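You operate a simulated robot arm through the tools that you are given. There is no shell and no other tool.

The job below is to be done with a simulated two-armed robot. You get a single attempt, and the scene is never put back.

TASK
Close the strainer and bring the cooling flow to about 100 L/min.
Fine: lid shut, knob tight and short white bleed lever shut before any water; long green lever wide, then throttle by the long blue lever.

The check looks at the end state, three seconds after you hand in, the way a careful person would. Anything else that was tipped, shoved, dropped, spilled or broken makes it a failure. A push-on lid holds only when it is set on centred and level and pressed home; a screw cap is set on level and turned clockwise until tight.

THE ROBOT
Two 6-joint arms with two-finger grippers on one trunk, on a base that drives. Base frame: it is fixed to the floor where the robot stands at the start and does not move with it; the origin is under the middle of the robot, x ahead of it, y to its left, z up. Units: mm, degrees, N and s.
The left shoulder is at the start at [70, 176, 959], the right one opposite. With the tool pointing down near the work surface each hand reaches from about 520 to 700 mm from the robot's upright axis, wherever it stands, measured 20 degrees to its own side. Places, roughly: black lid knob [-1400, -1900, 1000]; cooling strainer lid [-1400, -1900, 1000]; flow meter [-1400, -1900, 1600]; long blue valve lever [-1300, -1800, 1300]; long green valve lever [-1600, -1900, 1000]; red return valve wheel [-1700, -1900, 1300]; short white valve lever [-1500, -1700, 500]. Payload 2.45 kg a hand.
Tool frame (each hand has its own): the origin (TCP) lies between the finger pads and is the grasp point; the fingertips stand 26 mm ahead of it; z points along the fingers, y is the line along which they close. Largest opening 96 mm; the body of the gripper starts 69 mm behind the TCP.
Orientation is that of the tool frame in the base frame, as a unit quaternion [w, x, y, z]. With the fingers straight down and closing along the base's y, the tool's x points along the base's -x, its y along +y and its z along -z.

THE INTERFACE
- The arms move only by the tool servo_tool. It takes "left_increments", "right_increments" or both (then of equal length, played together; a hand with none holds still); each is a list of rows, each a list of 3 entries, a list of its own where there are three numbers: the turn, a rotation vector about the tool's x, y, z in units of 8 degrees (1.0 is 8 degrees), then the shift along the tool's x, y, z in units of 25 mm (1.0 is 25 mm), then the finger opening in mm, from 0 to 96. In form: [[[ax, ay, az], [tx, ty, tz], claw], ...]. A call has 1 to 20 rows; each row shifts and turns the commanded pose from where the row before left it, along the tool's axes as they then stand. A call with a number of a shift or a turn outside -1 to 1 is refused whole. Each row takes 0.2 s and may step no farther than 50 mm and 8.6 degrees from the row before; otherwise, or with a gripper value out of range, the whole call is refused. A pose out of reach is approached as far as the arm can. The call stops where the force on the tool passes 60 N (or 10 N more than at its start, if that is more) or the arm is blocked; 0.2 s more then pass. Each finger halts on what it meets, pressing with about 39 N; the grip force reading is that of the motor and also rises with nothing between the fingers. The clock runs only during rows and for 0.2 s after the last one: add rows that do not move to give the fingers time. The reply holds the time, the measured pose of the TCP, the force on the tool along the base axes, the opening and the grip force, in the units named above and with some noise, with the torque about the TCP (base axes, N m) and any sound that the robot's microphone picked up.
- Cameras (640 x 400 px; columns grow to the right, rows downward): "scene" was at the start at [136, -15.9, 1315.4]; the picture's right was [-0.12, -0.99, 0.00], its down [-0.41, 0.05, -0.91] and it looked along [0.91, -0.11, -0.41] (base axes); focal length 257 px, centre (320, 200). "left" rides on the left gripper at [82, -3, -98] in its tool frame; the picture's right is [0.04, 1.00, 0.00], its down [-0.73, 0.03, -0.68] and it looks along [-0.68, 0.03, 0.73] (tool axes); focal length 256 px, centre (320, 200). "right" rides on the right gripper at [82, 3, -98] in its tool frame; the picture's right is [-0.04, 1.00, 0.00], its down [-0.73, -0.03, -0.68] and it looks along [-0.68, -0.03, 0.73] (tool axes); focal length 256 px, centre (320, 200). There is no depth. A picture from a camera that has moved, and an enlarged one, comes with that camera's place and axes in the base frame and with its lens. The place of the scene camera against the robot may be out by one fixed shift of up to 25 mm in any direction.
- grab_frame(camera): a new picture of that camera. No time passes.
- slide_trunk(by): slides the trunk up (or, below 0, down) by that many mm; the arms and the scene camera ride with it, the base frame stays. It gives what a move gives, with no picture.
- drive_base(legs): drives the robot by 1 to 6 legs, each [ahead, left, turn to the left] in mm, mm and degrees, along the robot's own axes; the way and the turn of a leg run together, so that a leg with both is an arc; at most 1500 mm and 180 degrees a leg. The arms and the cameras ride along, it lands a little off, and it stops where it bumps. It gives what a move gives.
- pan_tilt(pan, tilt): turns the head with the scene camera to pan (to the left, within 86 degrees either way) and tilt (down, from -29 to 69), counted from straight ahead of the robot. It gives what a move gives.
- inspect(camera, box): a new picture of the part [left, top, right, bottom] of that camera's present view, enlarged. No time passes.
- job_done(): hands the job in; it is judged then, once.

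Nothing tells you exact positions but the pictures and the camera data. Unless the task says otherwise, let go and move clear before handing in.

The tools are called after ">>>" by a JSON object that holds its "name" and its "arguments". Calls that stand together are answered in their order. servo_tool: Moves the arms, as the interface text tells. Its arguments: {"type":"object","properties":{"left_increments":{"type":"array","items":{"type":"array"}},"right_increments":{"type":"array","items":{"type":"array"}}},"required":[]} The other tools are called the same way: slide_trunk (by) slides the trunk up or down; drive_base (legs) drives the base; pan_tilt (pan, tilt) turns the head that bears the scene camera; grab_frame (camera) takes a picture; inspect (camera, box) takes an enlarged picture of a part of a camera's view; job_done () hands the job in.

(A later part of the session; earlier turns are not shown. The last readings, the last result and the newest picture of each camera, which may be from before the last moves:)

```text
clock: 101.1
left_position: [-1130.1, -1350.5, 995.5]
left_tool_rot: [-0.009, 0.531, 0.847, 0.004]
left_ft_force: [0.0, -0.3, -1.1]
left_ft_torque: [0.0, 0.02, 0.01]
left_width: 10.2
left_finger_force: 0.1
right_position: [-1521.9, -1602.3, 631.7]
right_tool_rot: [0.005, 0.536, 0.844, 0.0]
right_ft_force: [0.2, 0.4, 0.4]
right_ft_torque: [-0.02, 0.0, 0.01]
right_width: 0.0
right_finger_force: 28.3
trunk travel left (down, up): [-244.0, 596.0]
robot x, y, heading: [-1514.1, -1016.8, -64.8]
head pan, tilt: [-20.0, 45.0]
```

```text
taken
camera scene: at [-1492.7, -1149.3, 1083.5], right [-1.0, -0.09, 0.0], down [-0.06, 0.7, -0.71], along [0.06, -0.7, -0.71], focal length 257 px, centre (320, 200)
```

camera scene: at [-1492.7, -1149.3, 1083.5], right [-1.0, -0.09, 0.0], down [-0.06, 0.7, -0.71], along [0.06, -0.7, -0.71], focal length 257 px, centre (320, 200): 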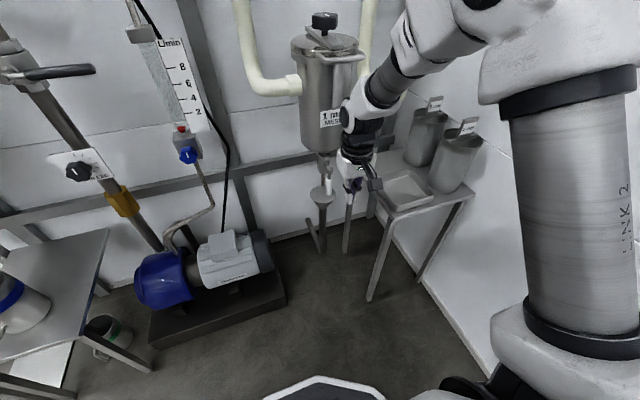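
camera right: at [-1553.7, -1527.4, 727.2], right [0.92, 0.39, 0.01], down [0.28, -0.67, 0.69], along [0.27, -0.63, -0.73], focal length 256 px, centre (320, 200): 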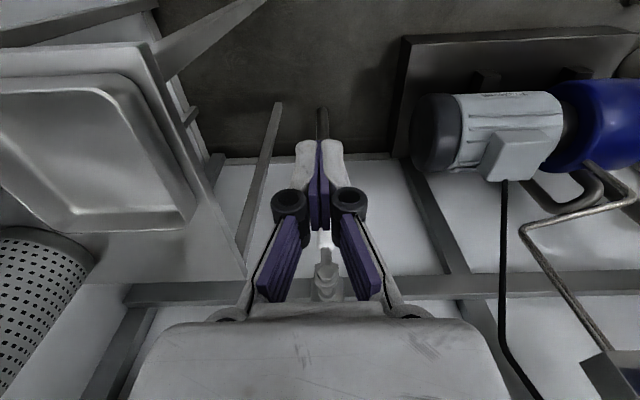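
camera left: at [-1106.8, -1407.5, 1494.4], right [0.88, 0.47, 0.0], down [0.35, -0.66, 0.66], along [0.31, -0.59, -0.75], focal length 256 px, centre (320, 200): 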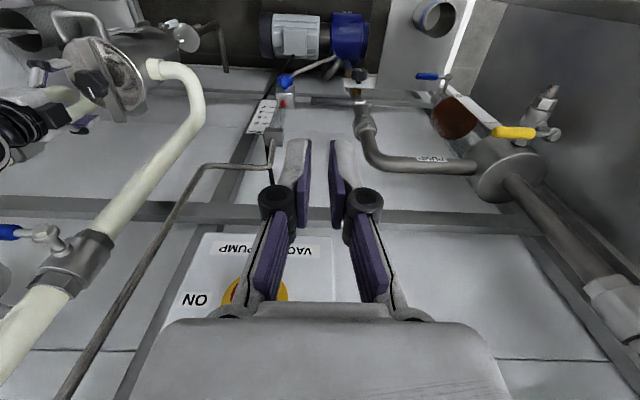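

The lever is hidden behind my fingers. I'll shift the hand left 50 mm and tilt it toward the wall for an unobstructed view.

>>> {"name": "slide_trunk", "arguments": {"by": -60}}

>>> {"name": "servo_tool", "arguments": {"right_increments": [[[0, 0, 0], [0, 1, 0], 0], [[0, 0, 0], [0, 1, 0], 0], [[0, -1, 0], [-0.6, 0.4, 0], 0], [[0, -1, 0], [-0.6, 0, 0], 0], [[0, -1, 0], [-0.6, 0, 0], 0], [[0, -1, 0], [-0.6, 0, 0], 0]]}}

>>> {"name": "grab_frame", "arguments": {"camera": "right"}}

>>> {"name": "grab_frame", "arguments": {"camera": "scene"}}

```text
clock: 102.1
left_position: [-1130.2, -1351.0, 935.5]
left_tool_rot: [-0.01, 0.531, 0.847, 0.004]
left_ft_force: [-0.2, 0.7, 0.2]
left_ft_torque: [-0.02, -0.01, 0.04]
left_width: 9.8
left_finger_force: 0.0
right_position: [-1520.6, -1603.4, 571.6]
right_tool_rot: [0.006, 0.536, 0.844, 0.0]
right_ft_force: [1.0, 0.2, -0.5]
right_ft_torque: [-0.02, 0.02, -0.01]
right_width: 0.1
right_finger_force: 28.5
trunk travel left (down, up): [-184.0, 656.0]
robot x, y, heading: [-1512.7, -1015.9, -64.9]
head pan, tilt: [-20.0, 45.0]
```

```text
clock: 103.5
left_position: [-1130.3, -1351.9, 936.3]
left_tool_rot: [-0.009, 0.531, 0.847, 0.004]
left_ft_force: [0.6, -0.2, 0.5]
left_ft_torque: [0.0, 0.03, -0.01]
left_width: 10.0
left_finger_force: 0.0
right_position: [-1442.2, -1626.3, 582.1]
right_tool_rot: [0.222, 0.517, 0.816, -0.134]
right_ft_force: [0.3, -0.2, -0.3]
right_ft_torque: [0.0, 0.0, 0.01]
right_width: 0.0
right_finger_force: 28.2
right hand out of reach, approached as far as the arm can: row 6
trunk travel left (down, up): [-184.0, 656.0]
robot x, y, heading: [-1517.7, -1018.4, -64.7]
head pan, tilt: [-20.0, 45.0]
```

```text
taken
camera right: at [-1491.4, -1516.2, 625.2], right [0.92, 0.4, 0.03], down [0.09, -0.28, 0.95], along [0.39, -0.87, -0.3], focal length 256 px, centre (320, 200)
```

right: 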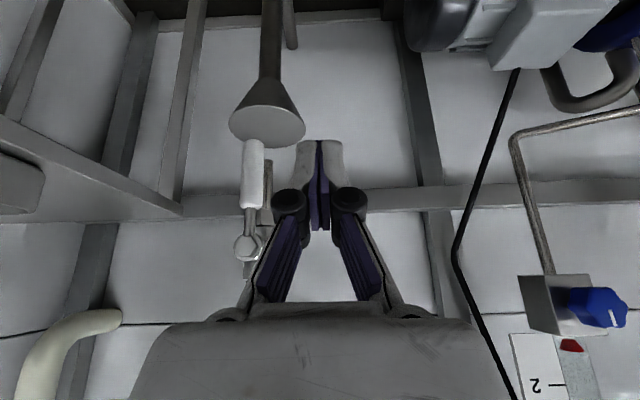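

```text
taken
camera scene: at [-1492.7, -1149.4, 1023.4], right [-1.0, -0.09, 0.0], down [-0.06, 0.7, -0.71], along [0.06, -0.7, -0.71], focal length 257 px, centre (320, 200)
```

scene: 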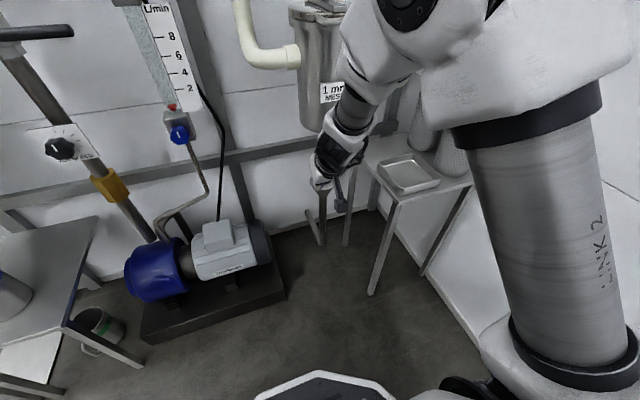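

The bleed lever's pivot is at ≈ n +50 in front of the drain, z ≈ 597, with the white handle hanging straight down to z ≈ 502 (open). I'll back up slightly and level the tool to nearly horizontal so I can swing it from beside/below.

>>> {"name": "drive_base", "arguments": {"legs": [[-60, 0, 0]]}}

>>> {"name": "servo_tool", "arguments": {"right_increments": [[[0, -1, 0], [-0.6, 0, 0], 0], [[0, -1, 0], [-0.6, 0, 0], 0], [[0, -1, 0], [-0.6, 0, 0], 0], [[0, -1, 0], [-0.6, 0, 0], 0], [[0, -1, 0], [-0.6, 0, 0], 0], [[0, -1, 0], [-0.6, 0, 0], 0]]}}

>>> {"name": "grab_frame", "arguments": {"camera": "right"}}

>>> {"name": "grab_frame", "arguments": {"camera": "scene"}}

```text
clock: 104.5
left_position: [-1156.5, -1296.1, 936.1]
left_tool_rot: [-0.009, 0.531, 0.847, 0.004]
left_ft_force: [-1.0, 0.2, -1.1]
left_ft_torque: [-0.02, -0.01, 0.02]
left_width: 10.1
left_finger_force: 0.0
right_position: [-1468.3, -1571.2, 583.7]
right_tool_rot: [0.223, 0.517, 0.816, -0.132]
right_ft_force: [0.1, 0.9, 0.0]
right_ft_torque: [-0.02, -0.01, 0.02]
right_width: 0.0
right_finger_force: 28.2
trunk travel left (down, up): [-184.0, 656.0]
robot x, y, heading: [-1541.4, -961.6, -64.8]
head pan, tilt: [-20.0, 45.0]
```

```text
clock: 105.9
left_position: [-1154.2, -1297.3, 934.9]
left_tool_rot: [-0.01, 0.531, 0.847, 0.004]
left_ft_force: [-0.4, -0.2, -0.2]
left_ft_torque: [0.01, -0.01, 0.04]
left_width: 10.0
left_finger_force: 0.0
right_position: [-1417.5, -1582.5, 712.2]
right_tool_rot: [0.464, 0.473, 0.713, -0.231]
right_ft_force: [-0.4, 0.2, -0.4]
right_ft_torque: [-0.01, 0.02, 0.01]
right_width: 0.0
right_finger_force: 28.2
right hand out of reach, approached as far as the arm can: row 1, 2, 4, 5, 6
trunk travel left (down, up): [-184.0, 656.0]
robot x, y, heading: [-1542.9, -967.8, -65.0]
head pan, tilt: [-20.0, 45.0]
```

```text
taken
camera right: at [-1468.9, -1468.2, 684.9], right [0.89, 0.43, 0.14], down [-0.24, 0.17, 0.96], along [0.38, -0.89, 0.25], focal length 256 px, centre (320, 200)
```

right: 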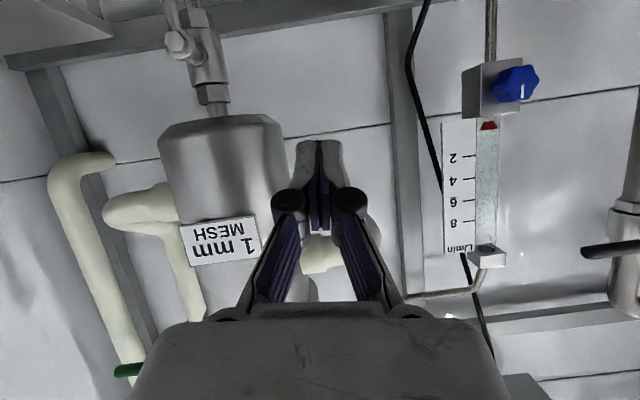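

```text
taken
camera scene: at [-1518.3, -1095.2, 1023.3], right [-1.0, -0.09, 0.0], down [-0.06, 0.7, -0.71], along [0.06, -0.7, -0.71], focal length 257 px, centre (320, 200)
```

scene: 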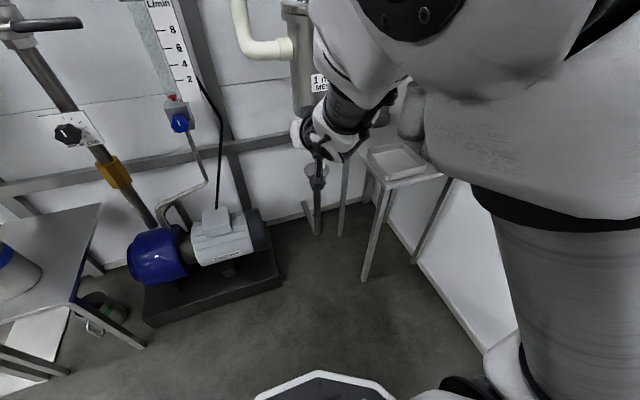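

The arm got into an awkward folded pose. I'll command it lower and slightly forward where the horizontal tool should be reachable again.

>>> {"name": "servo_tool", "arguments": {"right_increments": [[[0, 0, 0], [0.978, 0, 0.208], 0], [[0, 0, 0], [0.978, 0, 0.208], 0], [[0, 0, 0], [0.978, 0, 0.208], 0], [[0, 0, 0], [0.978, 0, 0.208], 0]]}}

>>> {"name": "grab_frame", "arguments": {"camera": "right"}}

>>> {"name": "grab_frame", "arguments": {"camera": "left"}}

```text
clock: 106.9
left_position: [-1155.5, -1296.4, 936.0]
left_tool_rot: [-0.01, 0.531, 0.847, 0.004]
left_ft_force: [-0.4, 0.8, -0.5]
left_ft_torque: [-0.01, 0.0, 0.0]
left_width: 10.0
left_finger_force: 0.0
right_position: [-1440.3, -1554.2, 690.9]
right_tool_rot: [0.462, 0.47, 0.719, -0.222]
right_ft_force: [-0.5, -0.5, 1.7]
right_ft_torque: [-0.02, -0.01, 0.01]
right_width: 0.2
right_finger_force: 28.6
right hand out of reach, approached as far as the arm can: row 1, 2, 3, 4
trunk travel left (down, up): [-184.0, 656.0]
robot x, y, heading: [-1540.2, -963.1, -65.2]
head pan, tilt: [-20.0, 45.0]
```

```text
taken
camera right: at [-1493.0, -1441.2, 665.0], right [0.88, 0.44, 0.15], down [-0.24, 0.15, 0.96], along [0.4, -0.88, 0.24], focal length 256 px, centre (320, 200)
```

right: 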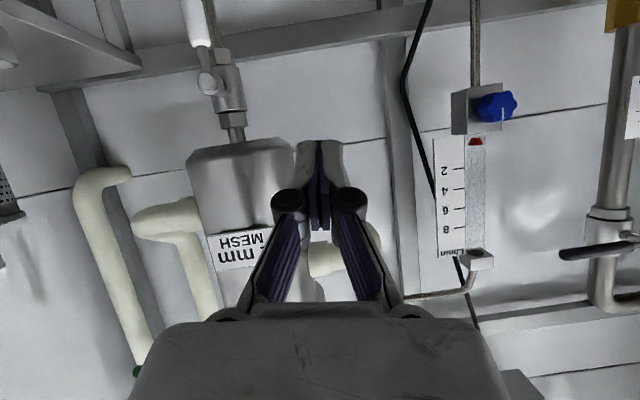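

```text
taken
camera left: at [-1192.2, -1227.0, 1034.4], right [0.88, 0.47, 0.0], down [0.35, -0.66, 0.66], along [0.31, -0.59, -0.75], focal length 256 px, centre (320, 200)
```

left: 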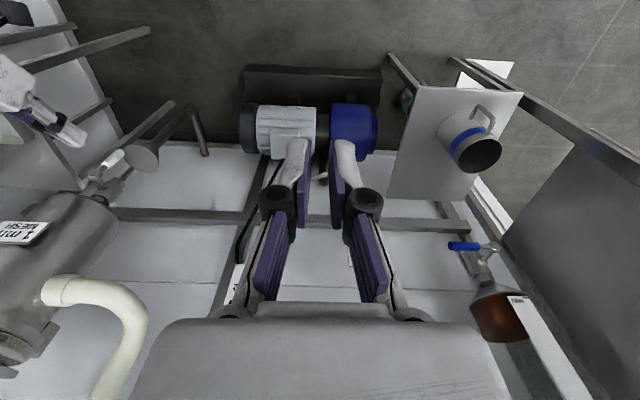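

The tool can't get horizontal at this folded distance. I'll back up another 120 mm and lower the trunk so the arm can stretch out flat toward the lever.

>>> {"name": "drive_base", "arguments": {"legs": [[-130, 0, 0]]}}

>>> {"name": "slide_trunk", "arguments": {"by": -120}}

>>> {"name": "servo_tool", "arguments": {"right_increments": [[[0, 0, 0], [-0.208, 0, 0.978], 0], [[0, 0, 0], [-0.208, 0, 0.978], 0], [[0, 0, 0], [-0.208, 0, 0.978], 0], [[0, 0, 0], [-0.5, 0, 0.9], 0]]}}

>>> {"name": "grab_frame", "arguments": {"camera": "right"}}

>>> {"name": "grab_frame", "arguments": {"camera": "scene"}}

```text
clock: 108.2
left_position: [-1210.9, -1177.0, 936.3]
left_tool_rot: [-0.008, 0.53, 0.848, 0.003]
left_ft_force: [0.0, -0.2, -0.5]
left_ft_torque: [-0.05, 0.03, 0.02]
left_width: 9.9
left_finger_force: 0.1
right_position: [-1495.8, -1436.9, 695.0]
right_tool_rot: [0.465, 0.468, 0.717, -0.224]
right_ft_force: [0.1, -0.1, 0.4]
right_ft_torque: [-0.01, 0.04, -0.01]
right_width: 0.0
right_finger_force: 27.8
trunk travel left (down, up): [-184.0, 656.0]
robot x, y, heading: [-1595.8, -842.4, -64.5]
head pan, tilt: [-20.0, 45.0]
```

```text
clock: 109.7
left_position: [-1210.7, -1178.1, 816.0]
left_tool_rot: [-0.009, 0.53, 0.848, 0.005]
left_ft_force: [1.1, 0.4, -0.8]
left_ft_torque: [0.01, 0.0, 0.03]
left_width: 10.3
left_finger_force: 0.0
right_position: [-1495.9, -1437.0, 576.5]
right_tool_rot: [0.466, 0.469, 0.717, -0.223]
right_ft_force: [0.3, 0.5, -0.5]
right_ft_torque: [0.01, -0.03, -0.02]
right_width: 0.1
right_finger_force: 28.4
trunk travel left (down, up): [-64.0, 776.0]
robot x, y, heading: [-1599.1, -842.8, -64.7]
head pan, tilt: [-20.0, 45.0]
```

```text
clock: 110.7
left_position: [-1210.1, -1178.7, 815.4]
left_tool_rot: [-0.01, 0.531, 0.847, 0.004]
left_ft_force: [-0.7, -0.3, 0.3]
left_ft_torque: [0.01, -0.01, 0.0]
left_width: 10.1
left_finger_force: 0.1
right_position: [-1439.9, -1512.8, 582.9]
right_tool_rot: [0.463, 0.467, 0.721, -0.22]
right_ft_force: [-0.8, 0.0, 0.2]
right_ft_torque: [0.02, 0.0, 0.04]
right_width: 0.1
right_finger_force: 28.6
right hand out of reach, approached as far as the arm can: row 1, 2, 3, 4
trunk travel left (down, up): [-64.0, 776.0]
robot x, y, heading: [-1597.7, -845.9, -64.7]
head pan, tilt: [-20.0, 45.0]
```

```text
taken
camera right: at [-1493.8, -1398.7, 556.1], right [0.88, 0.45, 0.15], down [-0.24, 0.15, 0.96], along [0.41, -0.88, 0.24], focal length 256 px, centre (320, 200)
```

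right: 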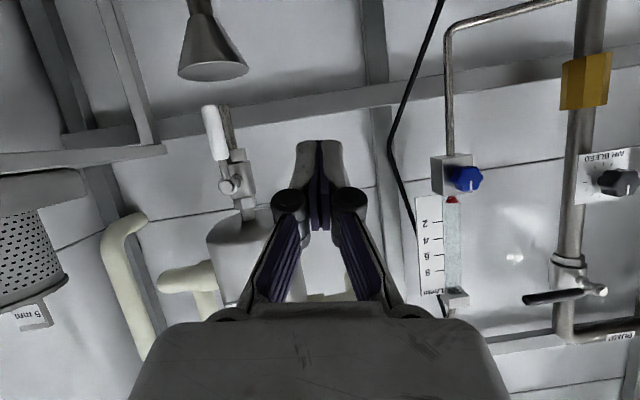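

```text
taken
camera scene: at [-1574.1, -976.6, 903.4], right [-1.0, -0.09, 0.0], down [-0.06, 0.7, -0.71], along [0.06, -0.7, -0.71], focal length 257 px, centre (320, 200)
```

scene: 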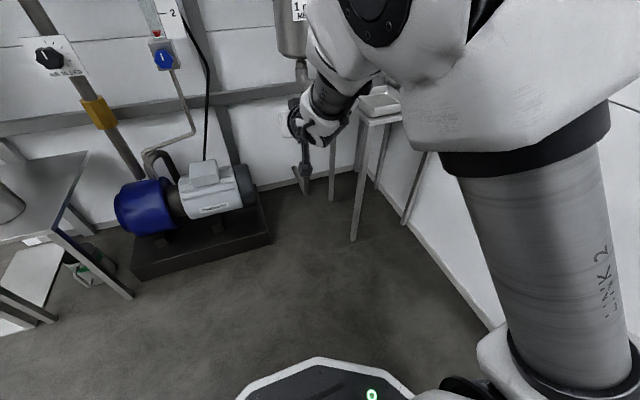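

The wrist is at a limit in this roll orientation. I'll un-tilt, roll the hand −90° (as I did for the lid), and then tilt again.

>>> {"name": "servo_tool", "arguments": {"right_increments": [[[0, 1, 0], [0, 0, 0], 0], [[0, 1, 0], [0, 0, 0], 0], [[0, 1, 0], [0, 0, 0], 0], [[0, 1, 0], [0, 0, 0], 0], [[0, 1, 0], [0, 0, 0], 0], [[0, 1, 0], [0, 0, 0], 0], [[0, 0, 0], [0, 0, 0], 0]]}}

>>> {"name": "servo_tool", "arguments": {"right_increments": [[[0, 0, -1], [0, 0, 0], 0], [[0, 0, -1], [0, 0, 0], 0], [[0, 0, -1], [0, 0, 0], 0], [[0, 0, -1], [0, 0, 0], 0], [[0, 0, -1], [0, 0, 0], 0], [[0, 0, -1], [0, 0, 0], 0], [[0, 0, -1], [0, 0, 0], 0], [[0, 0, -1], [0, 0, 0], 0], [[0, 0, -1], [0, 0, 0], 0], [[0, 0, -1], [0, 0, 0], 0], [[0, 0, -1], [0, 0, 0], 0], [[0, 0, -0.25], [0, 0, 0], 0], [[1, 0, 0], [0, 0, 0], 0], [[1, 0, 0], [0, 0, 0], 0], [[1, 0, 0], [0, 0, 0], 0], [[1, 0, 0], [0, 0, 0], 0], [[1, 0, 0], [0, 0, 0], 0]]}}

>>> {"name": "grab_frame", "arguments": {"camera": "right"}}

>>> {"name": "grab_frame", "arguments": {"camera": "scene"}}

```text
clock: 112.3
left_position: [-1210.1, -1177.3, 816.7]
left_tool_rot: [-0.01, 0.53, 0.848, 0.005]
left_ft_force: [-1.1, 0.3, -0.3]
left_ft_torque: [0.03, -0.01, 0.0]
left_width: 10.0
left_finger_force: 0.2
right_position: [-1433.3, -1509.1, 581.7]
right_tool_rot: [0.203, 0.505, 0.838, -0.037]
right_ft_force: [-0.5, 0.3, -0.3]
right_ft_torque: [0.0, -0.01, -0.04]
right_width: 0.1
right_finger_force: 28.7
right hand out of reach, approached as far as the arm can: row 2, 3
trunk travel left (down, up): [-64.0, 776.0]
robot x, y, heading: [-1594.6, -844.1, -64.7]
head pan, tilt: [-20.0, 45.0]
```

```text
clock: 115.9
left_position: [-1212.3, -1178.1, 815.8]
left_tool_rot: [-0.01, 0.531, 0.847, 0.004]
left_ft_force: [0.0, -1.2, 0.2]
left_ft_torque: [0.04, 0.01, -0.01]
left_width: 10.1
left_finger_force: 0.0
right_position: [-1416.3, -1526.7, 625.0]
right_tool_rot: [0.146, -0.174, 0.87, -0.437]
right_ft_force: [-0.7, -0.2, 1.3]
right_ft_torque: [-0.01, -0.02, 0.0]
right_width: 0.0
right_finger_force: 28.7
right hand out of reach, approached as far as the arm can: row 16, 17
trunk travel left (down, up): [-64.0, 776.0]
robot x, y, heading: [-1596.7, -846.0, -64.7]
head pan, tilt: [-20.0, 45.0]
```

```text
taken
camera right: at [-1530.7, -1490.0, 670.9], right [-0.14, 0.58, -0.81], down [0.39, 0.78, 0.49], along [0.91, -0.24, -0.33], focal length 256 px, centre (320, 200)
```

right: 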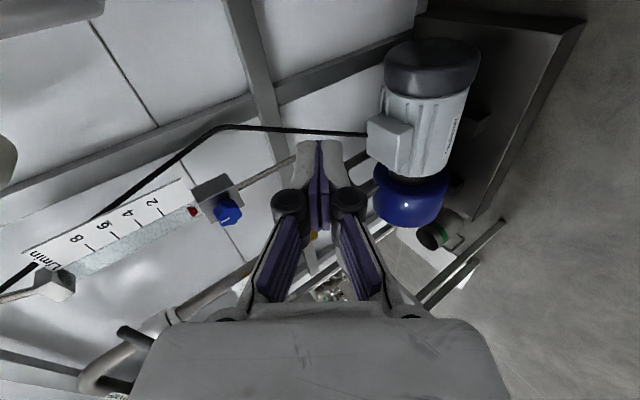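

```text
taken
camera scene: at [-1574.4, -977.1, 903.3], right [-1.0, -0.09, 0.0], down [-0.06, 0.7, -0.71], along [0.06, -0.7, -0.71], focal length 257 px, centre (320, 200)
```

scene: 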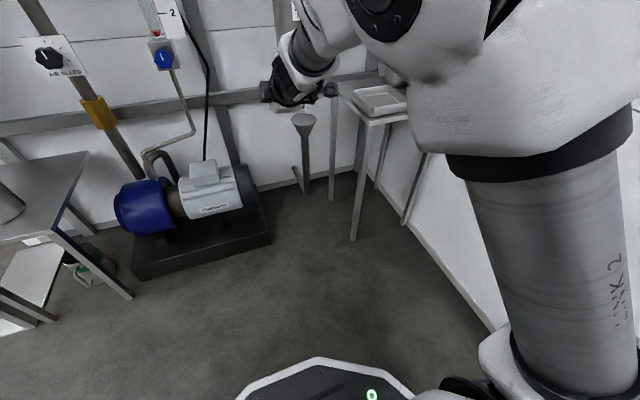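

Pitch is limited to ≈ 55° in this posture, but reaching further forward should help. I'll drive ahead 50 mm and stretch the hand toward a spot left of the bleed lever.

>>> {"name": "drive_base", "arguments": {"legs": [[50, 0, 0]]}}

>>> {"name": "servo_tool", "arguments": {"right_increments": [[[0, 0, 0], [0.624, 0.043, 0.813], 0], [[0, 0, 0], [0.624, 0.043, 0.813], 0], [[0, 0, 0], [0.624, 0.043, 0.813], 0], [[0, 0, 0], [0.624, 0.043, 0.813], 0], [[0, 0, 0], [0.624, 0.043, 0.813], 0]]}}

>>> {"name": "grab_frame", "arguments": {"camera": "right"}}

>>> {"name": "grab_frame", "arguments": {"camera": "left"}}

```text
clock: 116.8
left_position: [-1189.8, -1224.6, 814.8]
left_tool_rot: [-0.01, 0.531, 0.847, 0.004]
left_ft_force: [-0.1, -0.7, -0.9]
left_ft_torque: [0.01, -0.01, 0.0]
left_width: 9.8
left_finger_force: 0.0
right_position: [-1395.6, -1571.6, 626.1]
right_tool_rot: [0.146, -0.174, 0.871, -0.436]
right_ft_force: [-0.3, -0.4, 0.0]
right_ft_torque: [0.01, 0.02, 0.01]
right_width: 0.1
right_finger_force: 28.6
trunk travel left (down, up): [-64.0, 776.0]
robot x, y, heading: [-1573.1, -887.2, -65.1]
head pan, tilt: [-20.0, 45.0]
```

```text
clock: 118.0
left_position: [-1189.0, -1224.1, 814.7]
left_tool_rot: [-0.01, 0.532, 0.847, 0.004]
left_ft_force: [-0.3, -0.9, -0.1]
left_ft_torque: [0.01, -0.02, 0.02]
left_width: 10.0
left_finger_force: 0.0
right_position: [-1421.0, -1680.1, 562.9]
right_tool_rot: [0.146, -0.174, 0.873, -0.432]
right_ft_force: [-0.4, 1.0, -0.2]
right_ft_torque: [0.01, -0.02, -0.01]
right_width: 0.0
right_finger_force: 28.5
right hand out of reach, approached as far as the arm can: row 3, 5
trunk travel left (down, up): [-64.0, 776.0]
robot x, y, heading: [-1573.8, -890.7, -64.7]
head pan, tilt: [-20.0, 45.0]
```

```text
taken
camera right: at [-1534.1, -1643.3, 608.0], right [-0.14, 0.58, -0.8], down [0.39, 0.78, 0.5], along [0.91, -0.24, -0.34], focal length 256 px, centre (320, 200)
```

right: 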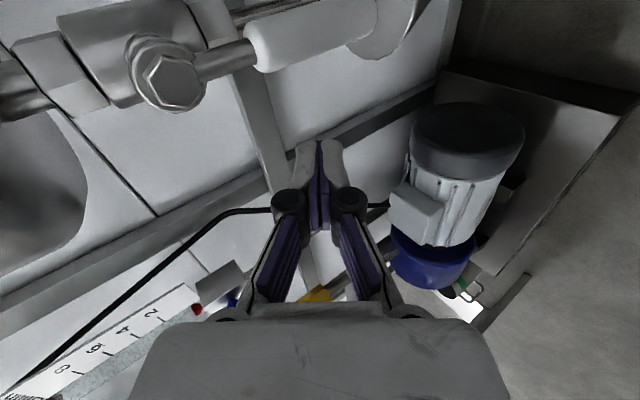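

```text
taken
camera left: at [-1226.3, -1155.0, 914.1], right [0.88, 0.47, 0.0], down [0.35, -0.66, 0.66], along [0.31, -0.59, -0.75], focal length 256 px, centre (320, 200)
```

left: 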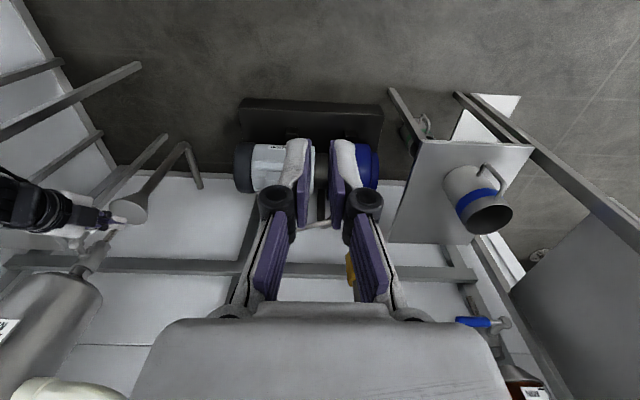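

I can see the lever from the side: pivot at z ≈ 600, handle hanging at n ≈ 55. My fingers are left of it; I'll move to just beside its lower end.

>>> {"name": "servo_tool", "arguments": {"right_increments": [[[0, 0, 0], [0.56, 0.25, 0.52], 0], [[0, 0, 0], [0.56, 0.25, 0.52], 0], [[0, 0, 0], [0, 0, 0], 0]]}}

>>> {"name": "grab_frame", "arguments": {"camera": "right"}}

>>> {"name": "inspect", "arguments": {"camera": "left", "box": [0, 120, 200, 280]}}

```text
clock: 118.8
left_position: [-1188.4, -1224.4, 815.4]
left_tool_rot: [-0.009, 0.531, 0.847, 0.004]
left_ft_force: [0.5, 0.7, 0.9]
left_ft_torque: [-0.04, 0.01, 0.01]
left_width: 9.9
left_finger_force: 0.1
right_position: [-1434.3, -1710.2, 543.1]
right_tool_rot: [0.146, -0.174, 0.872, -0.433]
right_ft_force: [-0.2, 0.2, 0.5]
right_ft_torque: [0.02, 0.0, -0.05]
right_width: 0.0
right_finger_force: 28.3
right hand out of reach, approached as far as the arm can: row 1, 2
trunk travel left (down, up): [-64.0, 776.0]
robot x, y, heading: [-1574.0, -890.7, -64.9]
head pan, tilt: [-20.0, 45.0]
```

```text
taken
camera right: at [-1547.3, -1673.9, 586.1], right [-0.14, 0.58, -0.8], down [0.39, 0.78, 0.5], along [0.91, -0.24, -0.33], focal length 256 px, centre (320, 200)
```

right: 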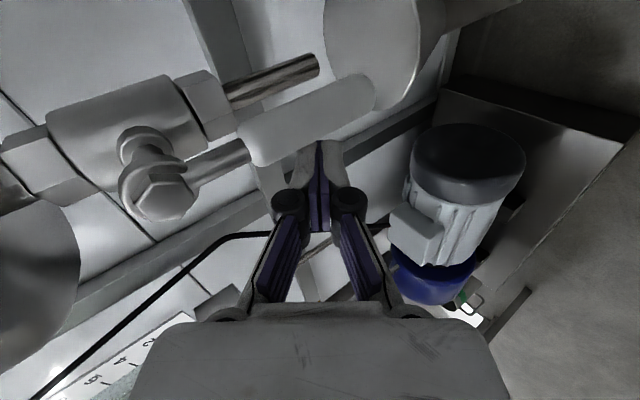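

```text
2.50 times, centred on (100, 200) of left
camera zoom: at [-1226.4, -1154.8, 914.2], right [0.88, 0.47, 0.0], down [0.35, -0.66, 0.66], along [0.31, -0.59, -0.75], focal length 640 px, centre (870, 200)
```

zoom: 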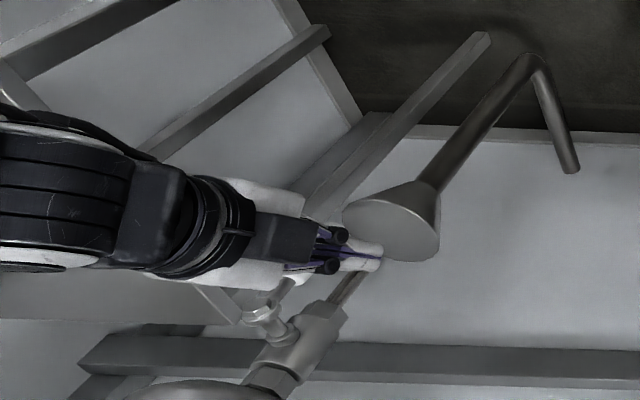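

The fingertips are left of the handle. Now I push it to the right (+e), watching forces.

>>> {"name": "servo_tool", "arguments": {"right_increments": [[[0, 0, 0], [0.5, 0, 0], 0], [[0, 0, 0], [0.5, 0, 0], 0], [[0, 0, 0], [0.4, 0, 0], 0]]}}

>>> {"name": "grab_frame", "arguments": {"camera": "right"}}

>>> {"name": "inspect", "arguments": {"camera": "left", "box": [0, 120, 200, 280]}}

```text
clock: 119.6
left_position: [-1188.4, -1222.0, 816.1]
left_tool_rot: [-0.01, 0.53, 0.848, 0.003]
left_ft_force: [-0.7, 0.5, 0.7]
left_ft_torque: [0.02, 0.01, -0.01]
left_width: 9.8
left_finger_force: 0.0
right_position: [-1463.5, -1726.3, 539.8]
right_tool_rot: [0.146, -0.175, 0.872, -0.433]
right_ft_force: [8.7, 8.5, 1.6]
right_ft_torque: [-0.08, 0.15, -0.04]
right_width: 0.0
right_finger_force: 28.7
trunk travel left (down, up): [-64.0, 776.0]
robot x, y, heading: [-1574.7, -886.9, -64.7]
head pan, tilt: [-20.0, 45.0]
```

```text
taken
camera right: at [-1577.2, -1689.3, 584.6], right [-0.14, 0.58, -0.8], down [0.39, 0.78, 0.49], along [0.91, -0.24, -0.34], focal length 256 px, centre (320, 200)
```

right: 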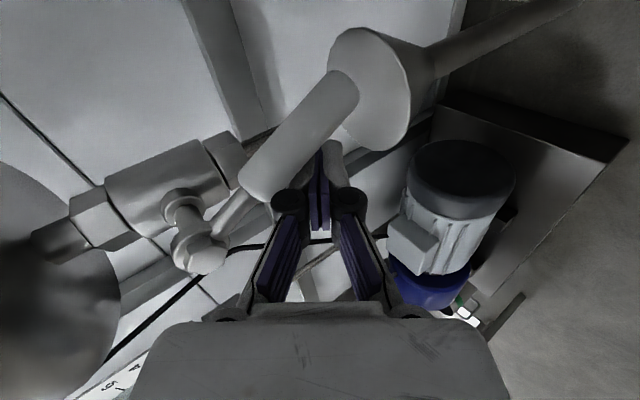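

```text
2.50 times, centred on (100, 200) of left
camera zoom: at [-1225.6, -1153.9, 914.2], right [0.88, 0.47, 0.0], down [0.36, -0.66, 0.66], along [0.31, -0.59, -0.75], focal length 640 px, centre (870, 200)
```

zoom: 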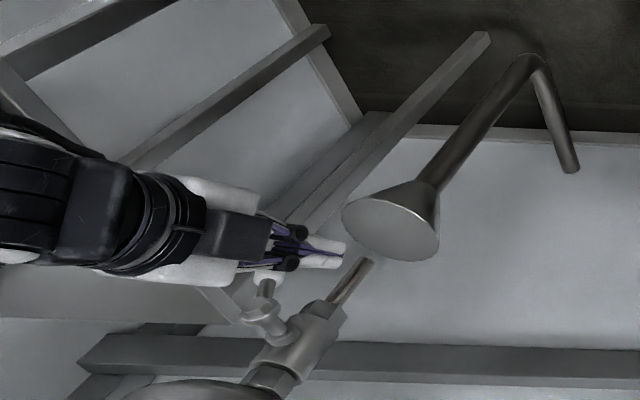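

The lever turns to the right with light force (~12 N). Continuing along its arc.

>>> {"name": "servo_tool", "arguments": {"right_increments": [[[0, 0, 0], [0.6, 0.084, 0.051], 0], [[0, 0, 0], [0.66, -0.18, -0.143], 0], [[0, 0, 0], [0.54, -0.336, -0.252], 0]]}}

>>> {"name": "grab_frame", "arguments": {"camera": "right"}}

>>> {"name": "inspect", "arguments": {"camera": "left", "box": [0, 120, 200, 280]}}

```text
clock: 120.0
left_position: [-1187.7, -1220.8, 817.1]
left_tool_rot: [-0.01, 0.531, 0.847, 0.002]
left_ft_force: [0.5, 0.5, -0.3]
left_ft_torque: [-0.06, 0.0, 0.04]
left_width: 10.2
left_finger_force: 0.0
right_position: [-1465.8, -1727.3, 538.9]
right_tool_rot: [0.149, -0.176, 0.872, -0.432]
right_ft_force: [10.7, 8.6, 5.2]
right_ft_torque: [-0.21, 1.16, -1.69]
right_width: 0.1
right_finger_force: 28.4
right hand out of reach, approached as far as the arm can: row 1
trunk travel left (down, up): [-64.0, 776.0]
robot x, y, heading: [-1577.2, -891.5, -64.4]
head pan, tilt: [-20.0, 45.0]
stopped in row 1 (right hand): the force on the tool passed its limit at 70 N (the readings are from after the stop); the commanded pose is now the measured one
```

```text
taken
camera right: at [-1580.7, -1692.2, 583.0], right [-0.14, 0.58, -0.8], down [0.38, 0.78, 0.5], along [0.91, -0.24, -0.33], focal length 256 px, centre (320, 200)
```

right: 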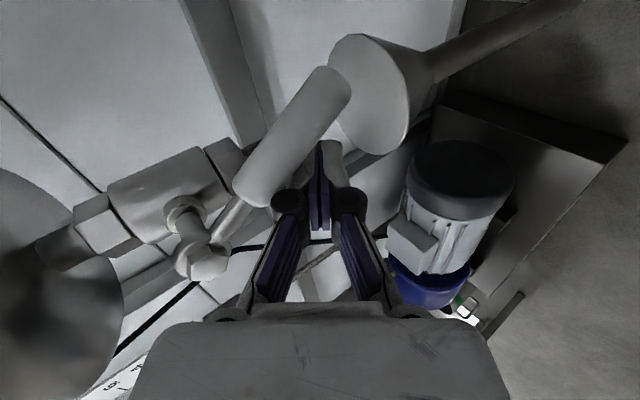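

```text
2.50 times, centred on (100, 200) of left
camera zoom: at [-1224.9, -1151.9, 914.6], right [0.88, 0.47, 0.0], down [0.36, -0.66, 0.66], along [0.31, -0.59, -0.75], focal length 640 px, centre (870, 200)
```

zoom: 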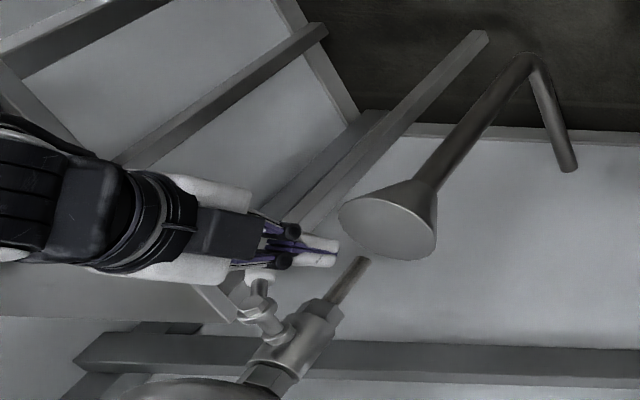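

The torque signature shows my wrist camera (not the fingers) is touching something on the right — likely the basket table or tray. I back off at once and look.

>>> {"name": "servo_tool", "arguments": {"right_increments": [[[0, 0, 0], [-0.5, 0, 0], 0], [[0, 0, 0], [-0.5, 0, 0], 0], [[0, 0, 0], [-0.5, 0, 0], 0]]}}

>>> {"name": "pan_tilt", "arguments": {"pan": -15, "tilt": 25}}

>>> {"name": "grab_frame", "arguments": {"camera": "scene"}}

>>> {"name": "grab_frame", "arguments": {"camera": "right"}}

```text
clock: 120.8
left_position: [-1189.8, -1222.9, 815.9]
left_tool_rot: [-0.01, 0.529, 0.848, 0.003]
left_ft_force: [0.1, 0.1, 0.1]
left_ft_torque: [-0.04, -0.03, 0.03]
left_width: 10.0
left_finger_force: 0.1
right_position: [-1436.8, -1713.2, 540.5]
right_tool_rot: [0.148, -0.175, 0.873, -0.431]
right_ft_force: [0.1, -0.4, 0.1]
right_ft_torque: [0.05, 0.0, 0.02]
right_width: 0.0
right_finger_force: 28.4
trunk travel left (down, up): [-64.0, 776.0]
robot x, y, heading: [-1575.3, -888.8, -64.6]
head pan, tilt: [-20.0, 45.0]
```

```text
clock: 121.6
left_position: [-1188.7, -1222.3, 815.2]
left_tool_rot: [-0.011, 0.53, 0.848, 0.004]
left_ft_force: [0.6, 0.0, -0.6]
left_ft_torque: [0.0, 0.02, 0.02]
left_width: 10.0
left_finger_force: 0.0
right_position: [-1436.1, -1711.6, 541.5]
right_tool_rot: [0.149, -0.174, 0.873, -0.431]
right_ft_force: [0.0, -0.1, 0.0]
right_ft_torque: [-0.02, -0.03, 0.03]
right_width: 0.0
right_finger_force: 28.4
trunk travel left (down, up): [-64.0, 776.0]
robot x, y, heading: [-1574.0, -894.2, -64.6]
head pan, tilt: [-15.0, 25.0]
```

```text
taken
camera scene: at [-1543.1, -1031.6, 933.9], right [-0.98, -0.18, 0.0], down [-0.08, 0.42, -0.91], along [0.16, -0.89, -0.42], focal length 257 px, centre (320, 200)
```

scene: 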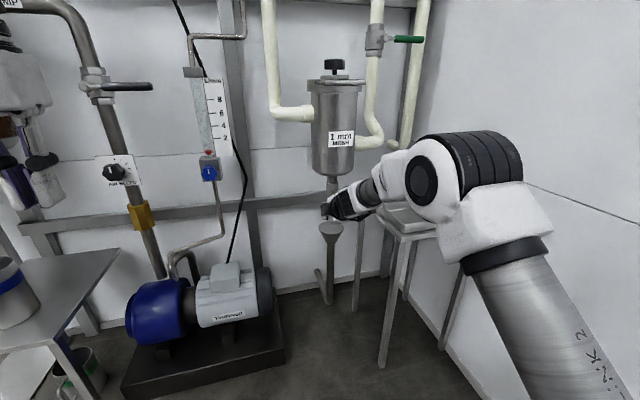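

```text
taken
camera right: at [-1549.7, -1677.1, 585.1], right [-0.14, 0.58, -0.8], down [0.38, 0.78, 0.5], along [0.91, -0.24, -0.33], focal length 256 px, centre (320, 200)
```

right: 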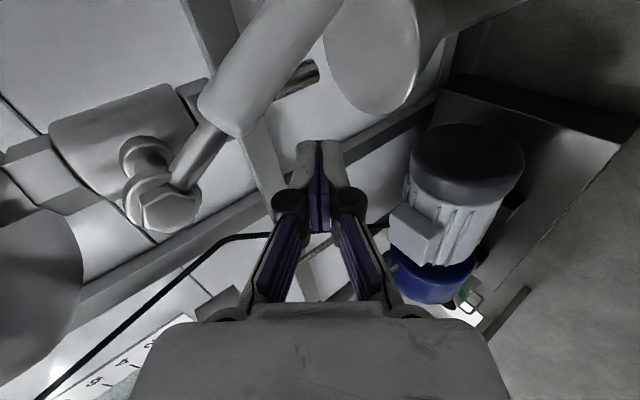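

>>> {"name": "inspect", "arguments": {"camera": "scene", "box": [300, 160, 460, 280]}}

```text
3.33 times, centred on (380, 220) of scene
camera zoom: at [-1543.1, -1031.6, 933.9], right [-0.98, -0.18, 0.0], down [-0.08, 0.42, -0.91], along [0.16, -0.89, -0.42], focal length 858 px, centre (120, 133)
```

zoom: 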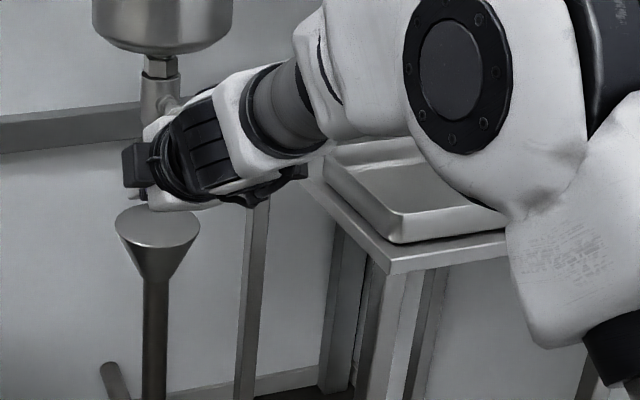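

Table and tray look undisturbed; the lever is now at ≈ 30° and holds by friction. To get my camera off the table side, I'll back out and roll the hand 180° so the camera is on the left.

>>> {"name": "servo_tool", "arguments": {"right_increments": [[[0, 0, 0], [-0.6, 0, -0.6], 0], [[0, 0, 0], [-0.6, 0, -1], 0], [[0, 0, 0], [0, 0, -1], 0], [[0, 0, 0], [0, 0, -1], 0], [[-1, 0, 0], [0, 0, 0], 0], [[-1, 0, 0], [0, 0, 0], 0], [[-1, 0, 0], [0, 0, 0], 0]]}}

>>> {"name": "servo_tool", "arguments": {"right_increments": [[[0, 0, 1], [0, 0, 0], 0], [[0, 0, 1], [0, 0, 0], 0], [[0, 0, 1], [0, 0, 0], 0], [[0, 0, 1], [0, 0, 0], 0], [[0, 0, 1], [0, 0, 0], 0], [[0, 0, 1], [0, 0, 0], 0], [[0, 0, 1], [0, 0, 0], 0], [[0, 0, 1], [0, 0, 0], 0], [[0, 0, 1], [0, 0, 0], 0], [[0, 0, 1], [0, 0, 0], 0], [[0, 0, 1], [0, 0, 0], 0], [[0, 0, 1], [0, 0, 0], 0], [[0, 0, 1], [0, 0, 0], 0], [[0, 0, 1], [0, 0, 0], 0], [[0, 0, 1], [0, 0, 0], 0], [[0, 0, 1], [0, 0, 0], 0], [[0, 0, 1], [0, 0, 0], 0], [[0, 0, 1], [0, 0, 0], 0], [[0, 0, 1], [0, 0, 0], 0], [[0, 0, 1], [0, 0, 0], 0]]}}

>>> {"name": "grab_frame", "arguments": {"camera": "right"}}

>>> {"name": "grab_frame", "arguments": {"camera": "scene"}}

```text
clock: 123.2
left_position: [-1188.6, -1223.9, 815.4]
left_tool_rot: [-0.01, 0.53, 0.848, 0.004]
left_ft_force: [-0.2, 0.4, -0.3]
left_ft_torque: [-0.04, 0.02, 0.0]
left_width: 9.8
left_finger_force: 0.0
right_position: [-1434.2, -1636.6, 601.7]
right_tool_rot: [0.131, -0.206, 0.928, -0.282]
right_ft_force: [-1.1, 0.1, -0.5]
right_ft_torque: [-0.04, 0.0, 0.01]
right_width: 0.1
right_finger_force: 28.8
right hand out of reach, approached as far as the arm can: row 4, 5, 6
trunk travel left (down, up): [-64.0, 776.0]
robot x, y, heading: [-1574.8, -888.8, -64.5]
head pan, tilt: [-15.0, 25.0]
```

```text
clock: 127.4
left_position: [-1188.6, -1222.2, 815.2]
left_tool_rot: [-0.01, 0.53, 0.848, 0.004]
left_ft_force: [-0.1, -0.1, -0.4]
left_ft_torque: [-0.02, 0.01, 0.01]
left_width: 10.1
left_finger_force: 0.1
right_position: [-1432.9, -1636.2, 602.5]
right_tool_rot: [0.301, 0.878, 0.363, 0.082]
right_ft_force: [-0.6, -1.0, -0.7]
right_ft_torque: [0.04, 0.05, -0.03]
right_width: 0.0
right_finger_force: 29.0
trunk travel left (down, up): [-64.0, 776.0]
robot x, y, heading: [-1577.4, -887.2, -64.6]
head pan, tilt: [-15.0, 25.0]
```

```text
taken
camera right: at [-1407.6, -1535.8, 675.8], right [0.56, -0.58, 0.59], down [-0.79, -0.17, 0.58], along [-0.24, -0.8, -0.56], focal length 256 px, centre (320, 200)
```

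right: 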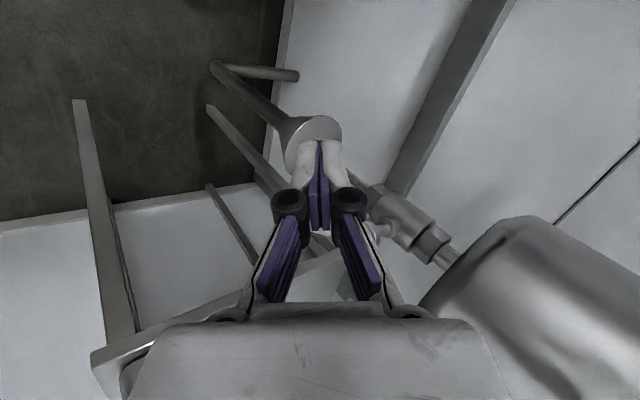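

```text
taken
camera scene: at [-1543.1, -1031.6, 934.0], right [-0.98, -0.18, 0.0], down [-0.08, 0.42, -0.91], along [0.16, -0.89, -0.42], focal length 257 px, centre (320, 200)
```

scene: 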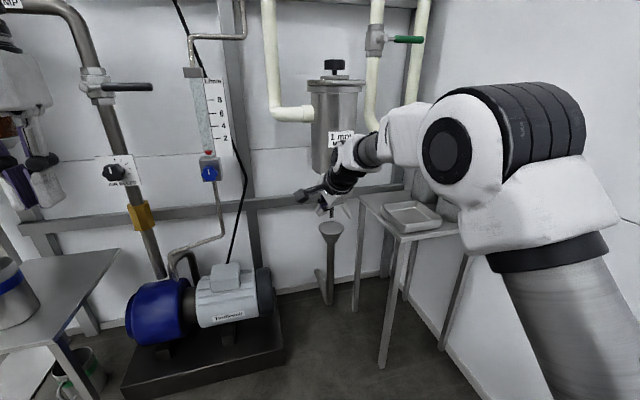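

The roll worked; tray looks fine. Now fine-rotate so the camera is straight left and tilt to ≈ 55°.

>>> {"name": "servo_tool", "arguments": {"right_increments": [[[0, 0, 1], [0, 0, 0], 0], [[0, 0, 1], [0, 0, 0], 0], [[0, 0, 0.34], [0, 0, 0], 0], [[-1, 0, 0], [0, 0, 0], 0], [[-1, 0, 0], [0, 0, 0], 0], [[-0.5, 0, 0], [0, 0, 0], 0]]}}

>>> {"name": "grab_frame", "arguments": {"camera": "right"}}

```text
clock: 128.8
left_position: [-1188.3, -1222.6, 814.9]
left_tool_rot: [-0.011, 0.53, 0.848, 0.004]
left_ft_force: [0.7, 0.4, 0.3]
left_ft_torque: [0.02, -0.04, -0.01]
left_width: 10.2
left_finger_force: 0.1
right_position: [-1428.9, -1632.8, 603.3]
right_tool_rot: [0.405, 0.876, 0.202, 0.169]
right_ft_force: [-1.0, -0.1, 0.0]
right_ft_torque: [0.02, -0.01, -0.02]
right_width: 0.2
right_finger_force: 28.2
right hand out of reach, approached as far as the arm can: row 6
trunk travel left (down, up): [-64.0, 776.0]
robot x, y, heading: [-1576.0, -890.5, -64.7]
head pan, tilt: [-15.0, 25.0]
```

```text
taken
camera right: at [-1402.1, -1533.0, 675.7], right [0.18, -0.61, 0.77], down [-0.95, 0.09, 0.3], along [-0.25, -0.79, -0.56], focal length 256 px, centre (320, 200)
```

right: 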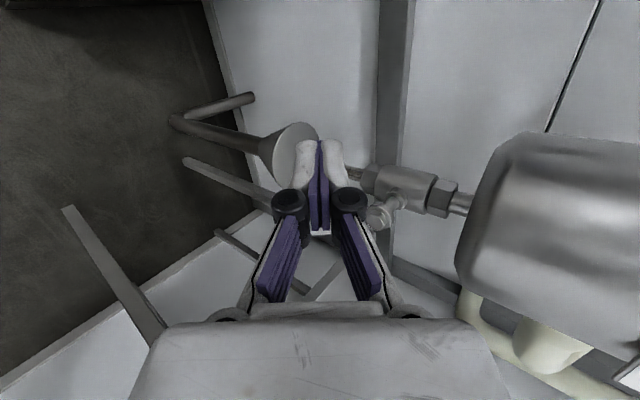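

Oriented well: camera now on the left side. Moving the fingertips to the left of the partially turned lever.

>>> {"name": "servo_tool", "arguments": {"right_increments": [[[0, 0, 0], [-0.468, -0.058, 0.851], 0], [[0, 0, 0], [-0.468, -0.058, 0.851], 0], [[0, 0, 0], [-0.468, -0.058, 0.851], 0], [[0, 0, 0], [-0.468, -0.058, 0.851], 0]]}}

>>> {"name": "grab_frame", "arguments": {"camera": "right"}}

>>> {"name": "inspect", "arguments": {"camera": "scene", "box": [280, 150, 440, 250]}}

```text
clock: 129.8
left_position: [-1188.4, -1222.4, 815.9]
left_tool_rot: [-0.01, 0.529, 0.848, 0.005]
left_ft_force: [-0.3, -0.3, 0.6]
left_ft_torque: [0.01, 0.01, 0.02]
left_width: 10.1
left_finger_force: 0.0
right_position: [-1430.2, -1708.8, 540.7]
right_tool_rot: [0.405, 0.876, 0.203, 0.169]
right_ft_force: [0.3, 1.0, 0.7]
right_ft_torque: [0.01, -0.03, -0.02]
right_width: 0.0
right_finger_force: 28.7
trunk travel left (down, up): [-64.0, 776.0]
robot x, y, heading: [-1577.3, -893.6, -64.5]
head pan, tilt: [-15.0, 25.0]
```

```text
taken
camera right: at [-1404.5, -1607.5, 611.8], right [0.18, -0.61, 0.77], down [-0.95, 0.09, 0.3], along [-0.25, -0.79, -0.56], focal length 256 px, centre (320, 200)
```

right: 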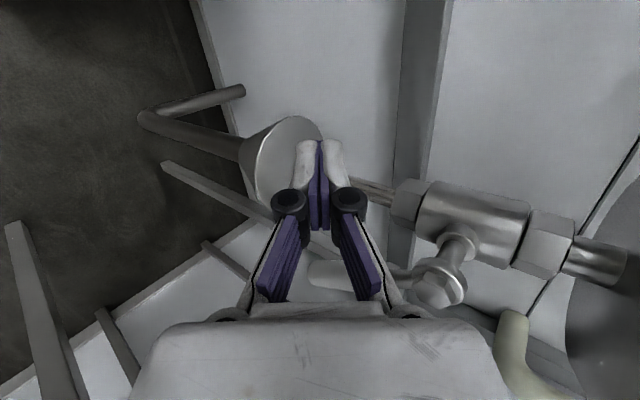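

```text
4.00 times, centred on (360, 200) of scene
camera zoom: at [-1543.1, -1031.8, 934.0], right [-0.98, -0.18, 0.0], down [-0.08, 0.42, -0.91], along [0.16, -0.89, -0.42], focal length 1029 px, centre (160, 200)
```

zoom: 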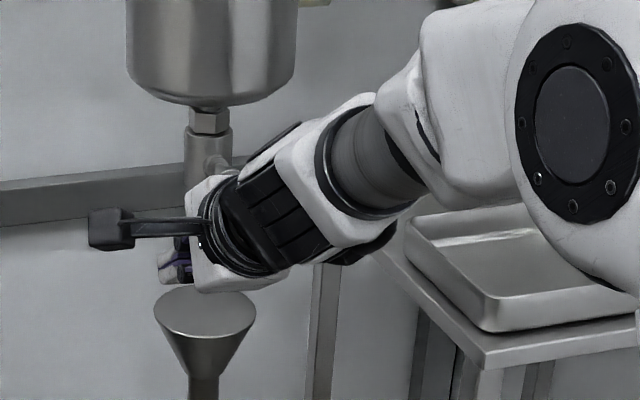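

Clear path: pushing the handle further to the right along its arc.

>>> {"name": "servo_tool", "arguments": {"right_increments": [[[0, 0, 0], [-0.988, 0.05, -0.148], 0], [[0, 0, 0], [-0.88, -0.017, -0.08], 0], [[0, 0, 0], [-0.69, 0.16, -0.205], 0]]}}

>>> {"name": "grab_frame", "arguments": {"camera": "right"}}

>>> {"name": "inspect", "arguments": {"camera": "scene", "box": [280, 150, 440, 250]}}

```text
clock: 130.6
left_position: [-1188.5, -1221.9, 815.1]
left_tool_rot: [-0.01, 0.53, 0.848, 0.003]
left_ft_force: [-0.1, 0.6, 1.1]
left_ft_torque: [0.0, -0.01, 0.0]
left_width: 9.9
left_finger_force: 0.2
right_position: [-1488.9, -1734.9, 542.8]
right_tool_rot: [0.404, 0.875, 0.204, 0.17]
right_ft_force: [5.5, 9.2, -1.4]
right_ft_torque: [-0.1, 0.09, -0.01]
right_width: 0.1
right_finger_force: 28.6
trunk travel left (down, up): [-64.0, 776.0]
robot x, y, heading: [-1578.7, -889.5, -64.5]
head pan, tilt: [-15.0, 25.0]
```

```text
taken
camera right: at [-1462.2, -1633.7, 614.5], right [0.18, -0.61, 0.77], down [-0.95, 0.09, 0.3], along [-0.25, -0.79, -0.56], focal length 256 px, centre (320, 200)
```

right: 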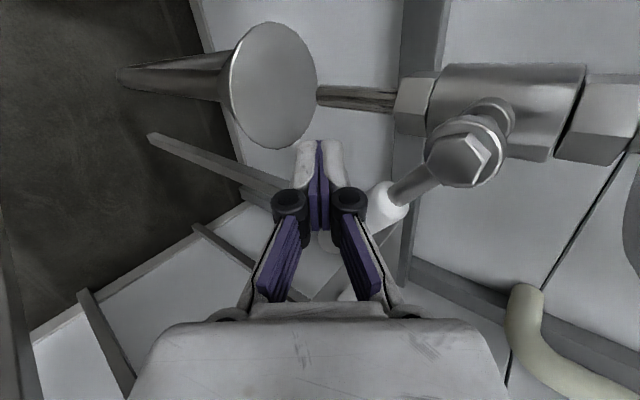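

```text
4.00 times, centred on (360, 200) of scene
camera zoom: at [-1542.6, -1031.2, 934.0], right [-0.98, -0.18, 0.0], down [-0.08, 0.42, -0.91], along [0.16, -0.89, -0.42], focal length 1029 px, centre (160, 200)
```

zoom: 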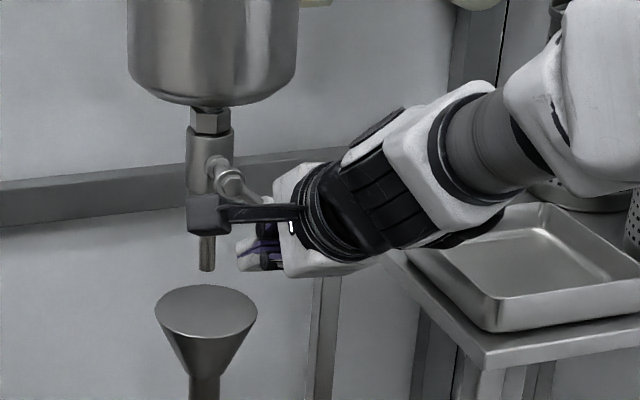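

Lever near 45° with ~11 N. Continuing up to horizontal.

>>> {"name": "servo_tool", "arguments": {"right_increments": [[[0, 0, 0], [-0.505, 0.309, -0.305], 0], [[0, 0, 0], [-0.371, 0.396, -0.361], 0]]}}

>>> {"name": "grab_frame", "arguments": {"camera": "right"}}

>>> {"name": "inspect", "arguments": {"camera": "scene", "box": [280, 150, 440, 250]}}

```text
clock: 131.2
left_position: [-1187.8, -1222.8, 815.6]
left_tool_rot: [-0.009, 0.531, 0.848, 0.005]
left_ft_force: [0.6, -0.6, 0.0]
left_ft_torque: [-0.01, 0.01, -0.02]
left_width: 10.1
left_finger_force: 0.0
right_position: [-1512.1, -1745.8, 564.7]
right_tool_rot: [0.405, 0.876, 0.202, 0.169]
right_ft_force: [2.5, 13.3, -5.6]
right_ft_torque: [-0.26, 0.06, -0.02]
right_width: 0.1
right_finger_force: 28.0
trunk travel left (down, up): [-64.0, 776.0]
robot x, y, heading: [-1577.4, -889.9, -64.6]
head pan, tilt: [-15.0, 25.0]
```

```text
taken
camera right: at [-1485.9, -1644.7, 635.8], right [0.18, -0.61, 0.77], down [-0.95, 0.09, 0.3], along [-0.25, -0.79, -0.56], focal length 256 px, centre (320, 200)
```

right: 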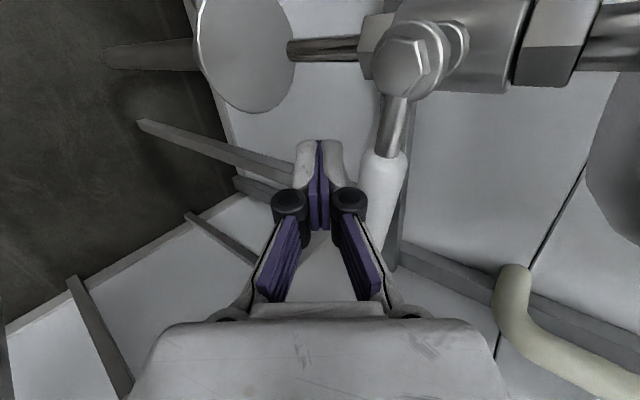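

```text
4.00 times, centred on (360, 200) of scene
camera zoom: at [-1543.0, -1031.5, 933.9], right [-0.98, -0.18, 0.0], down [-0.08, 0.42, -0.91], along [0.16, -0.89, -0.42], focal length 1029 px, centre (160, 200)
```

zoom: 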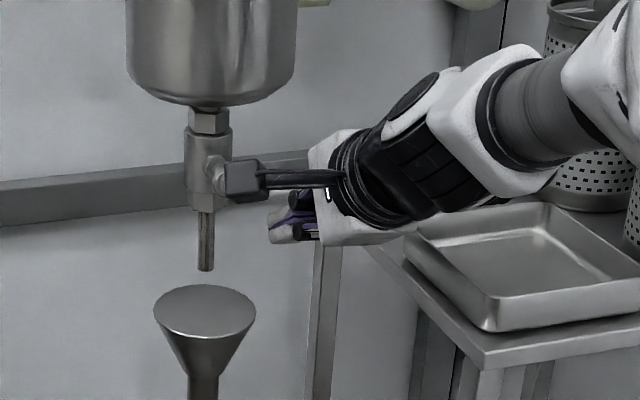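

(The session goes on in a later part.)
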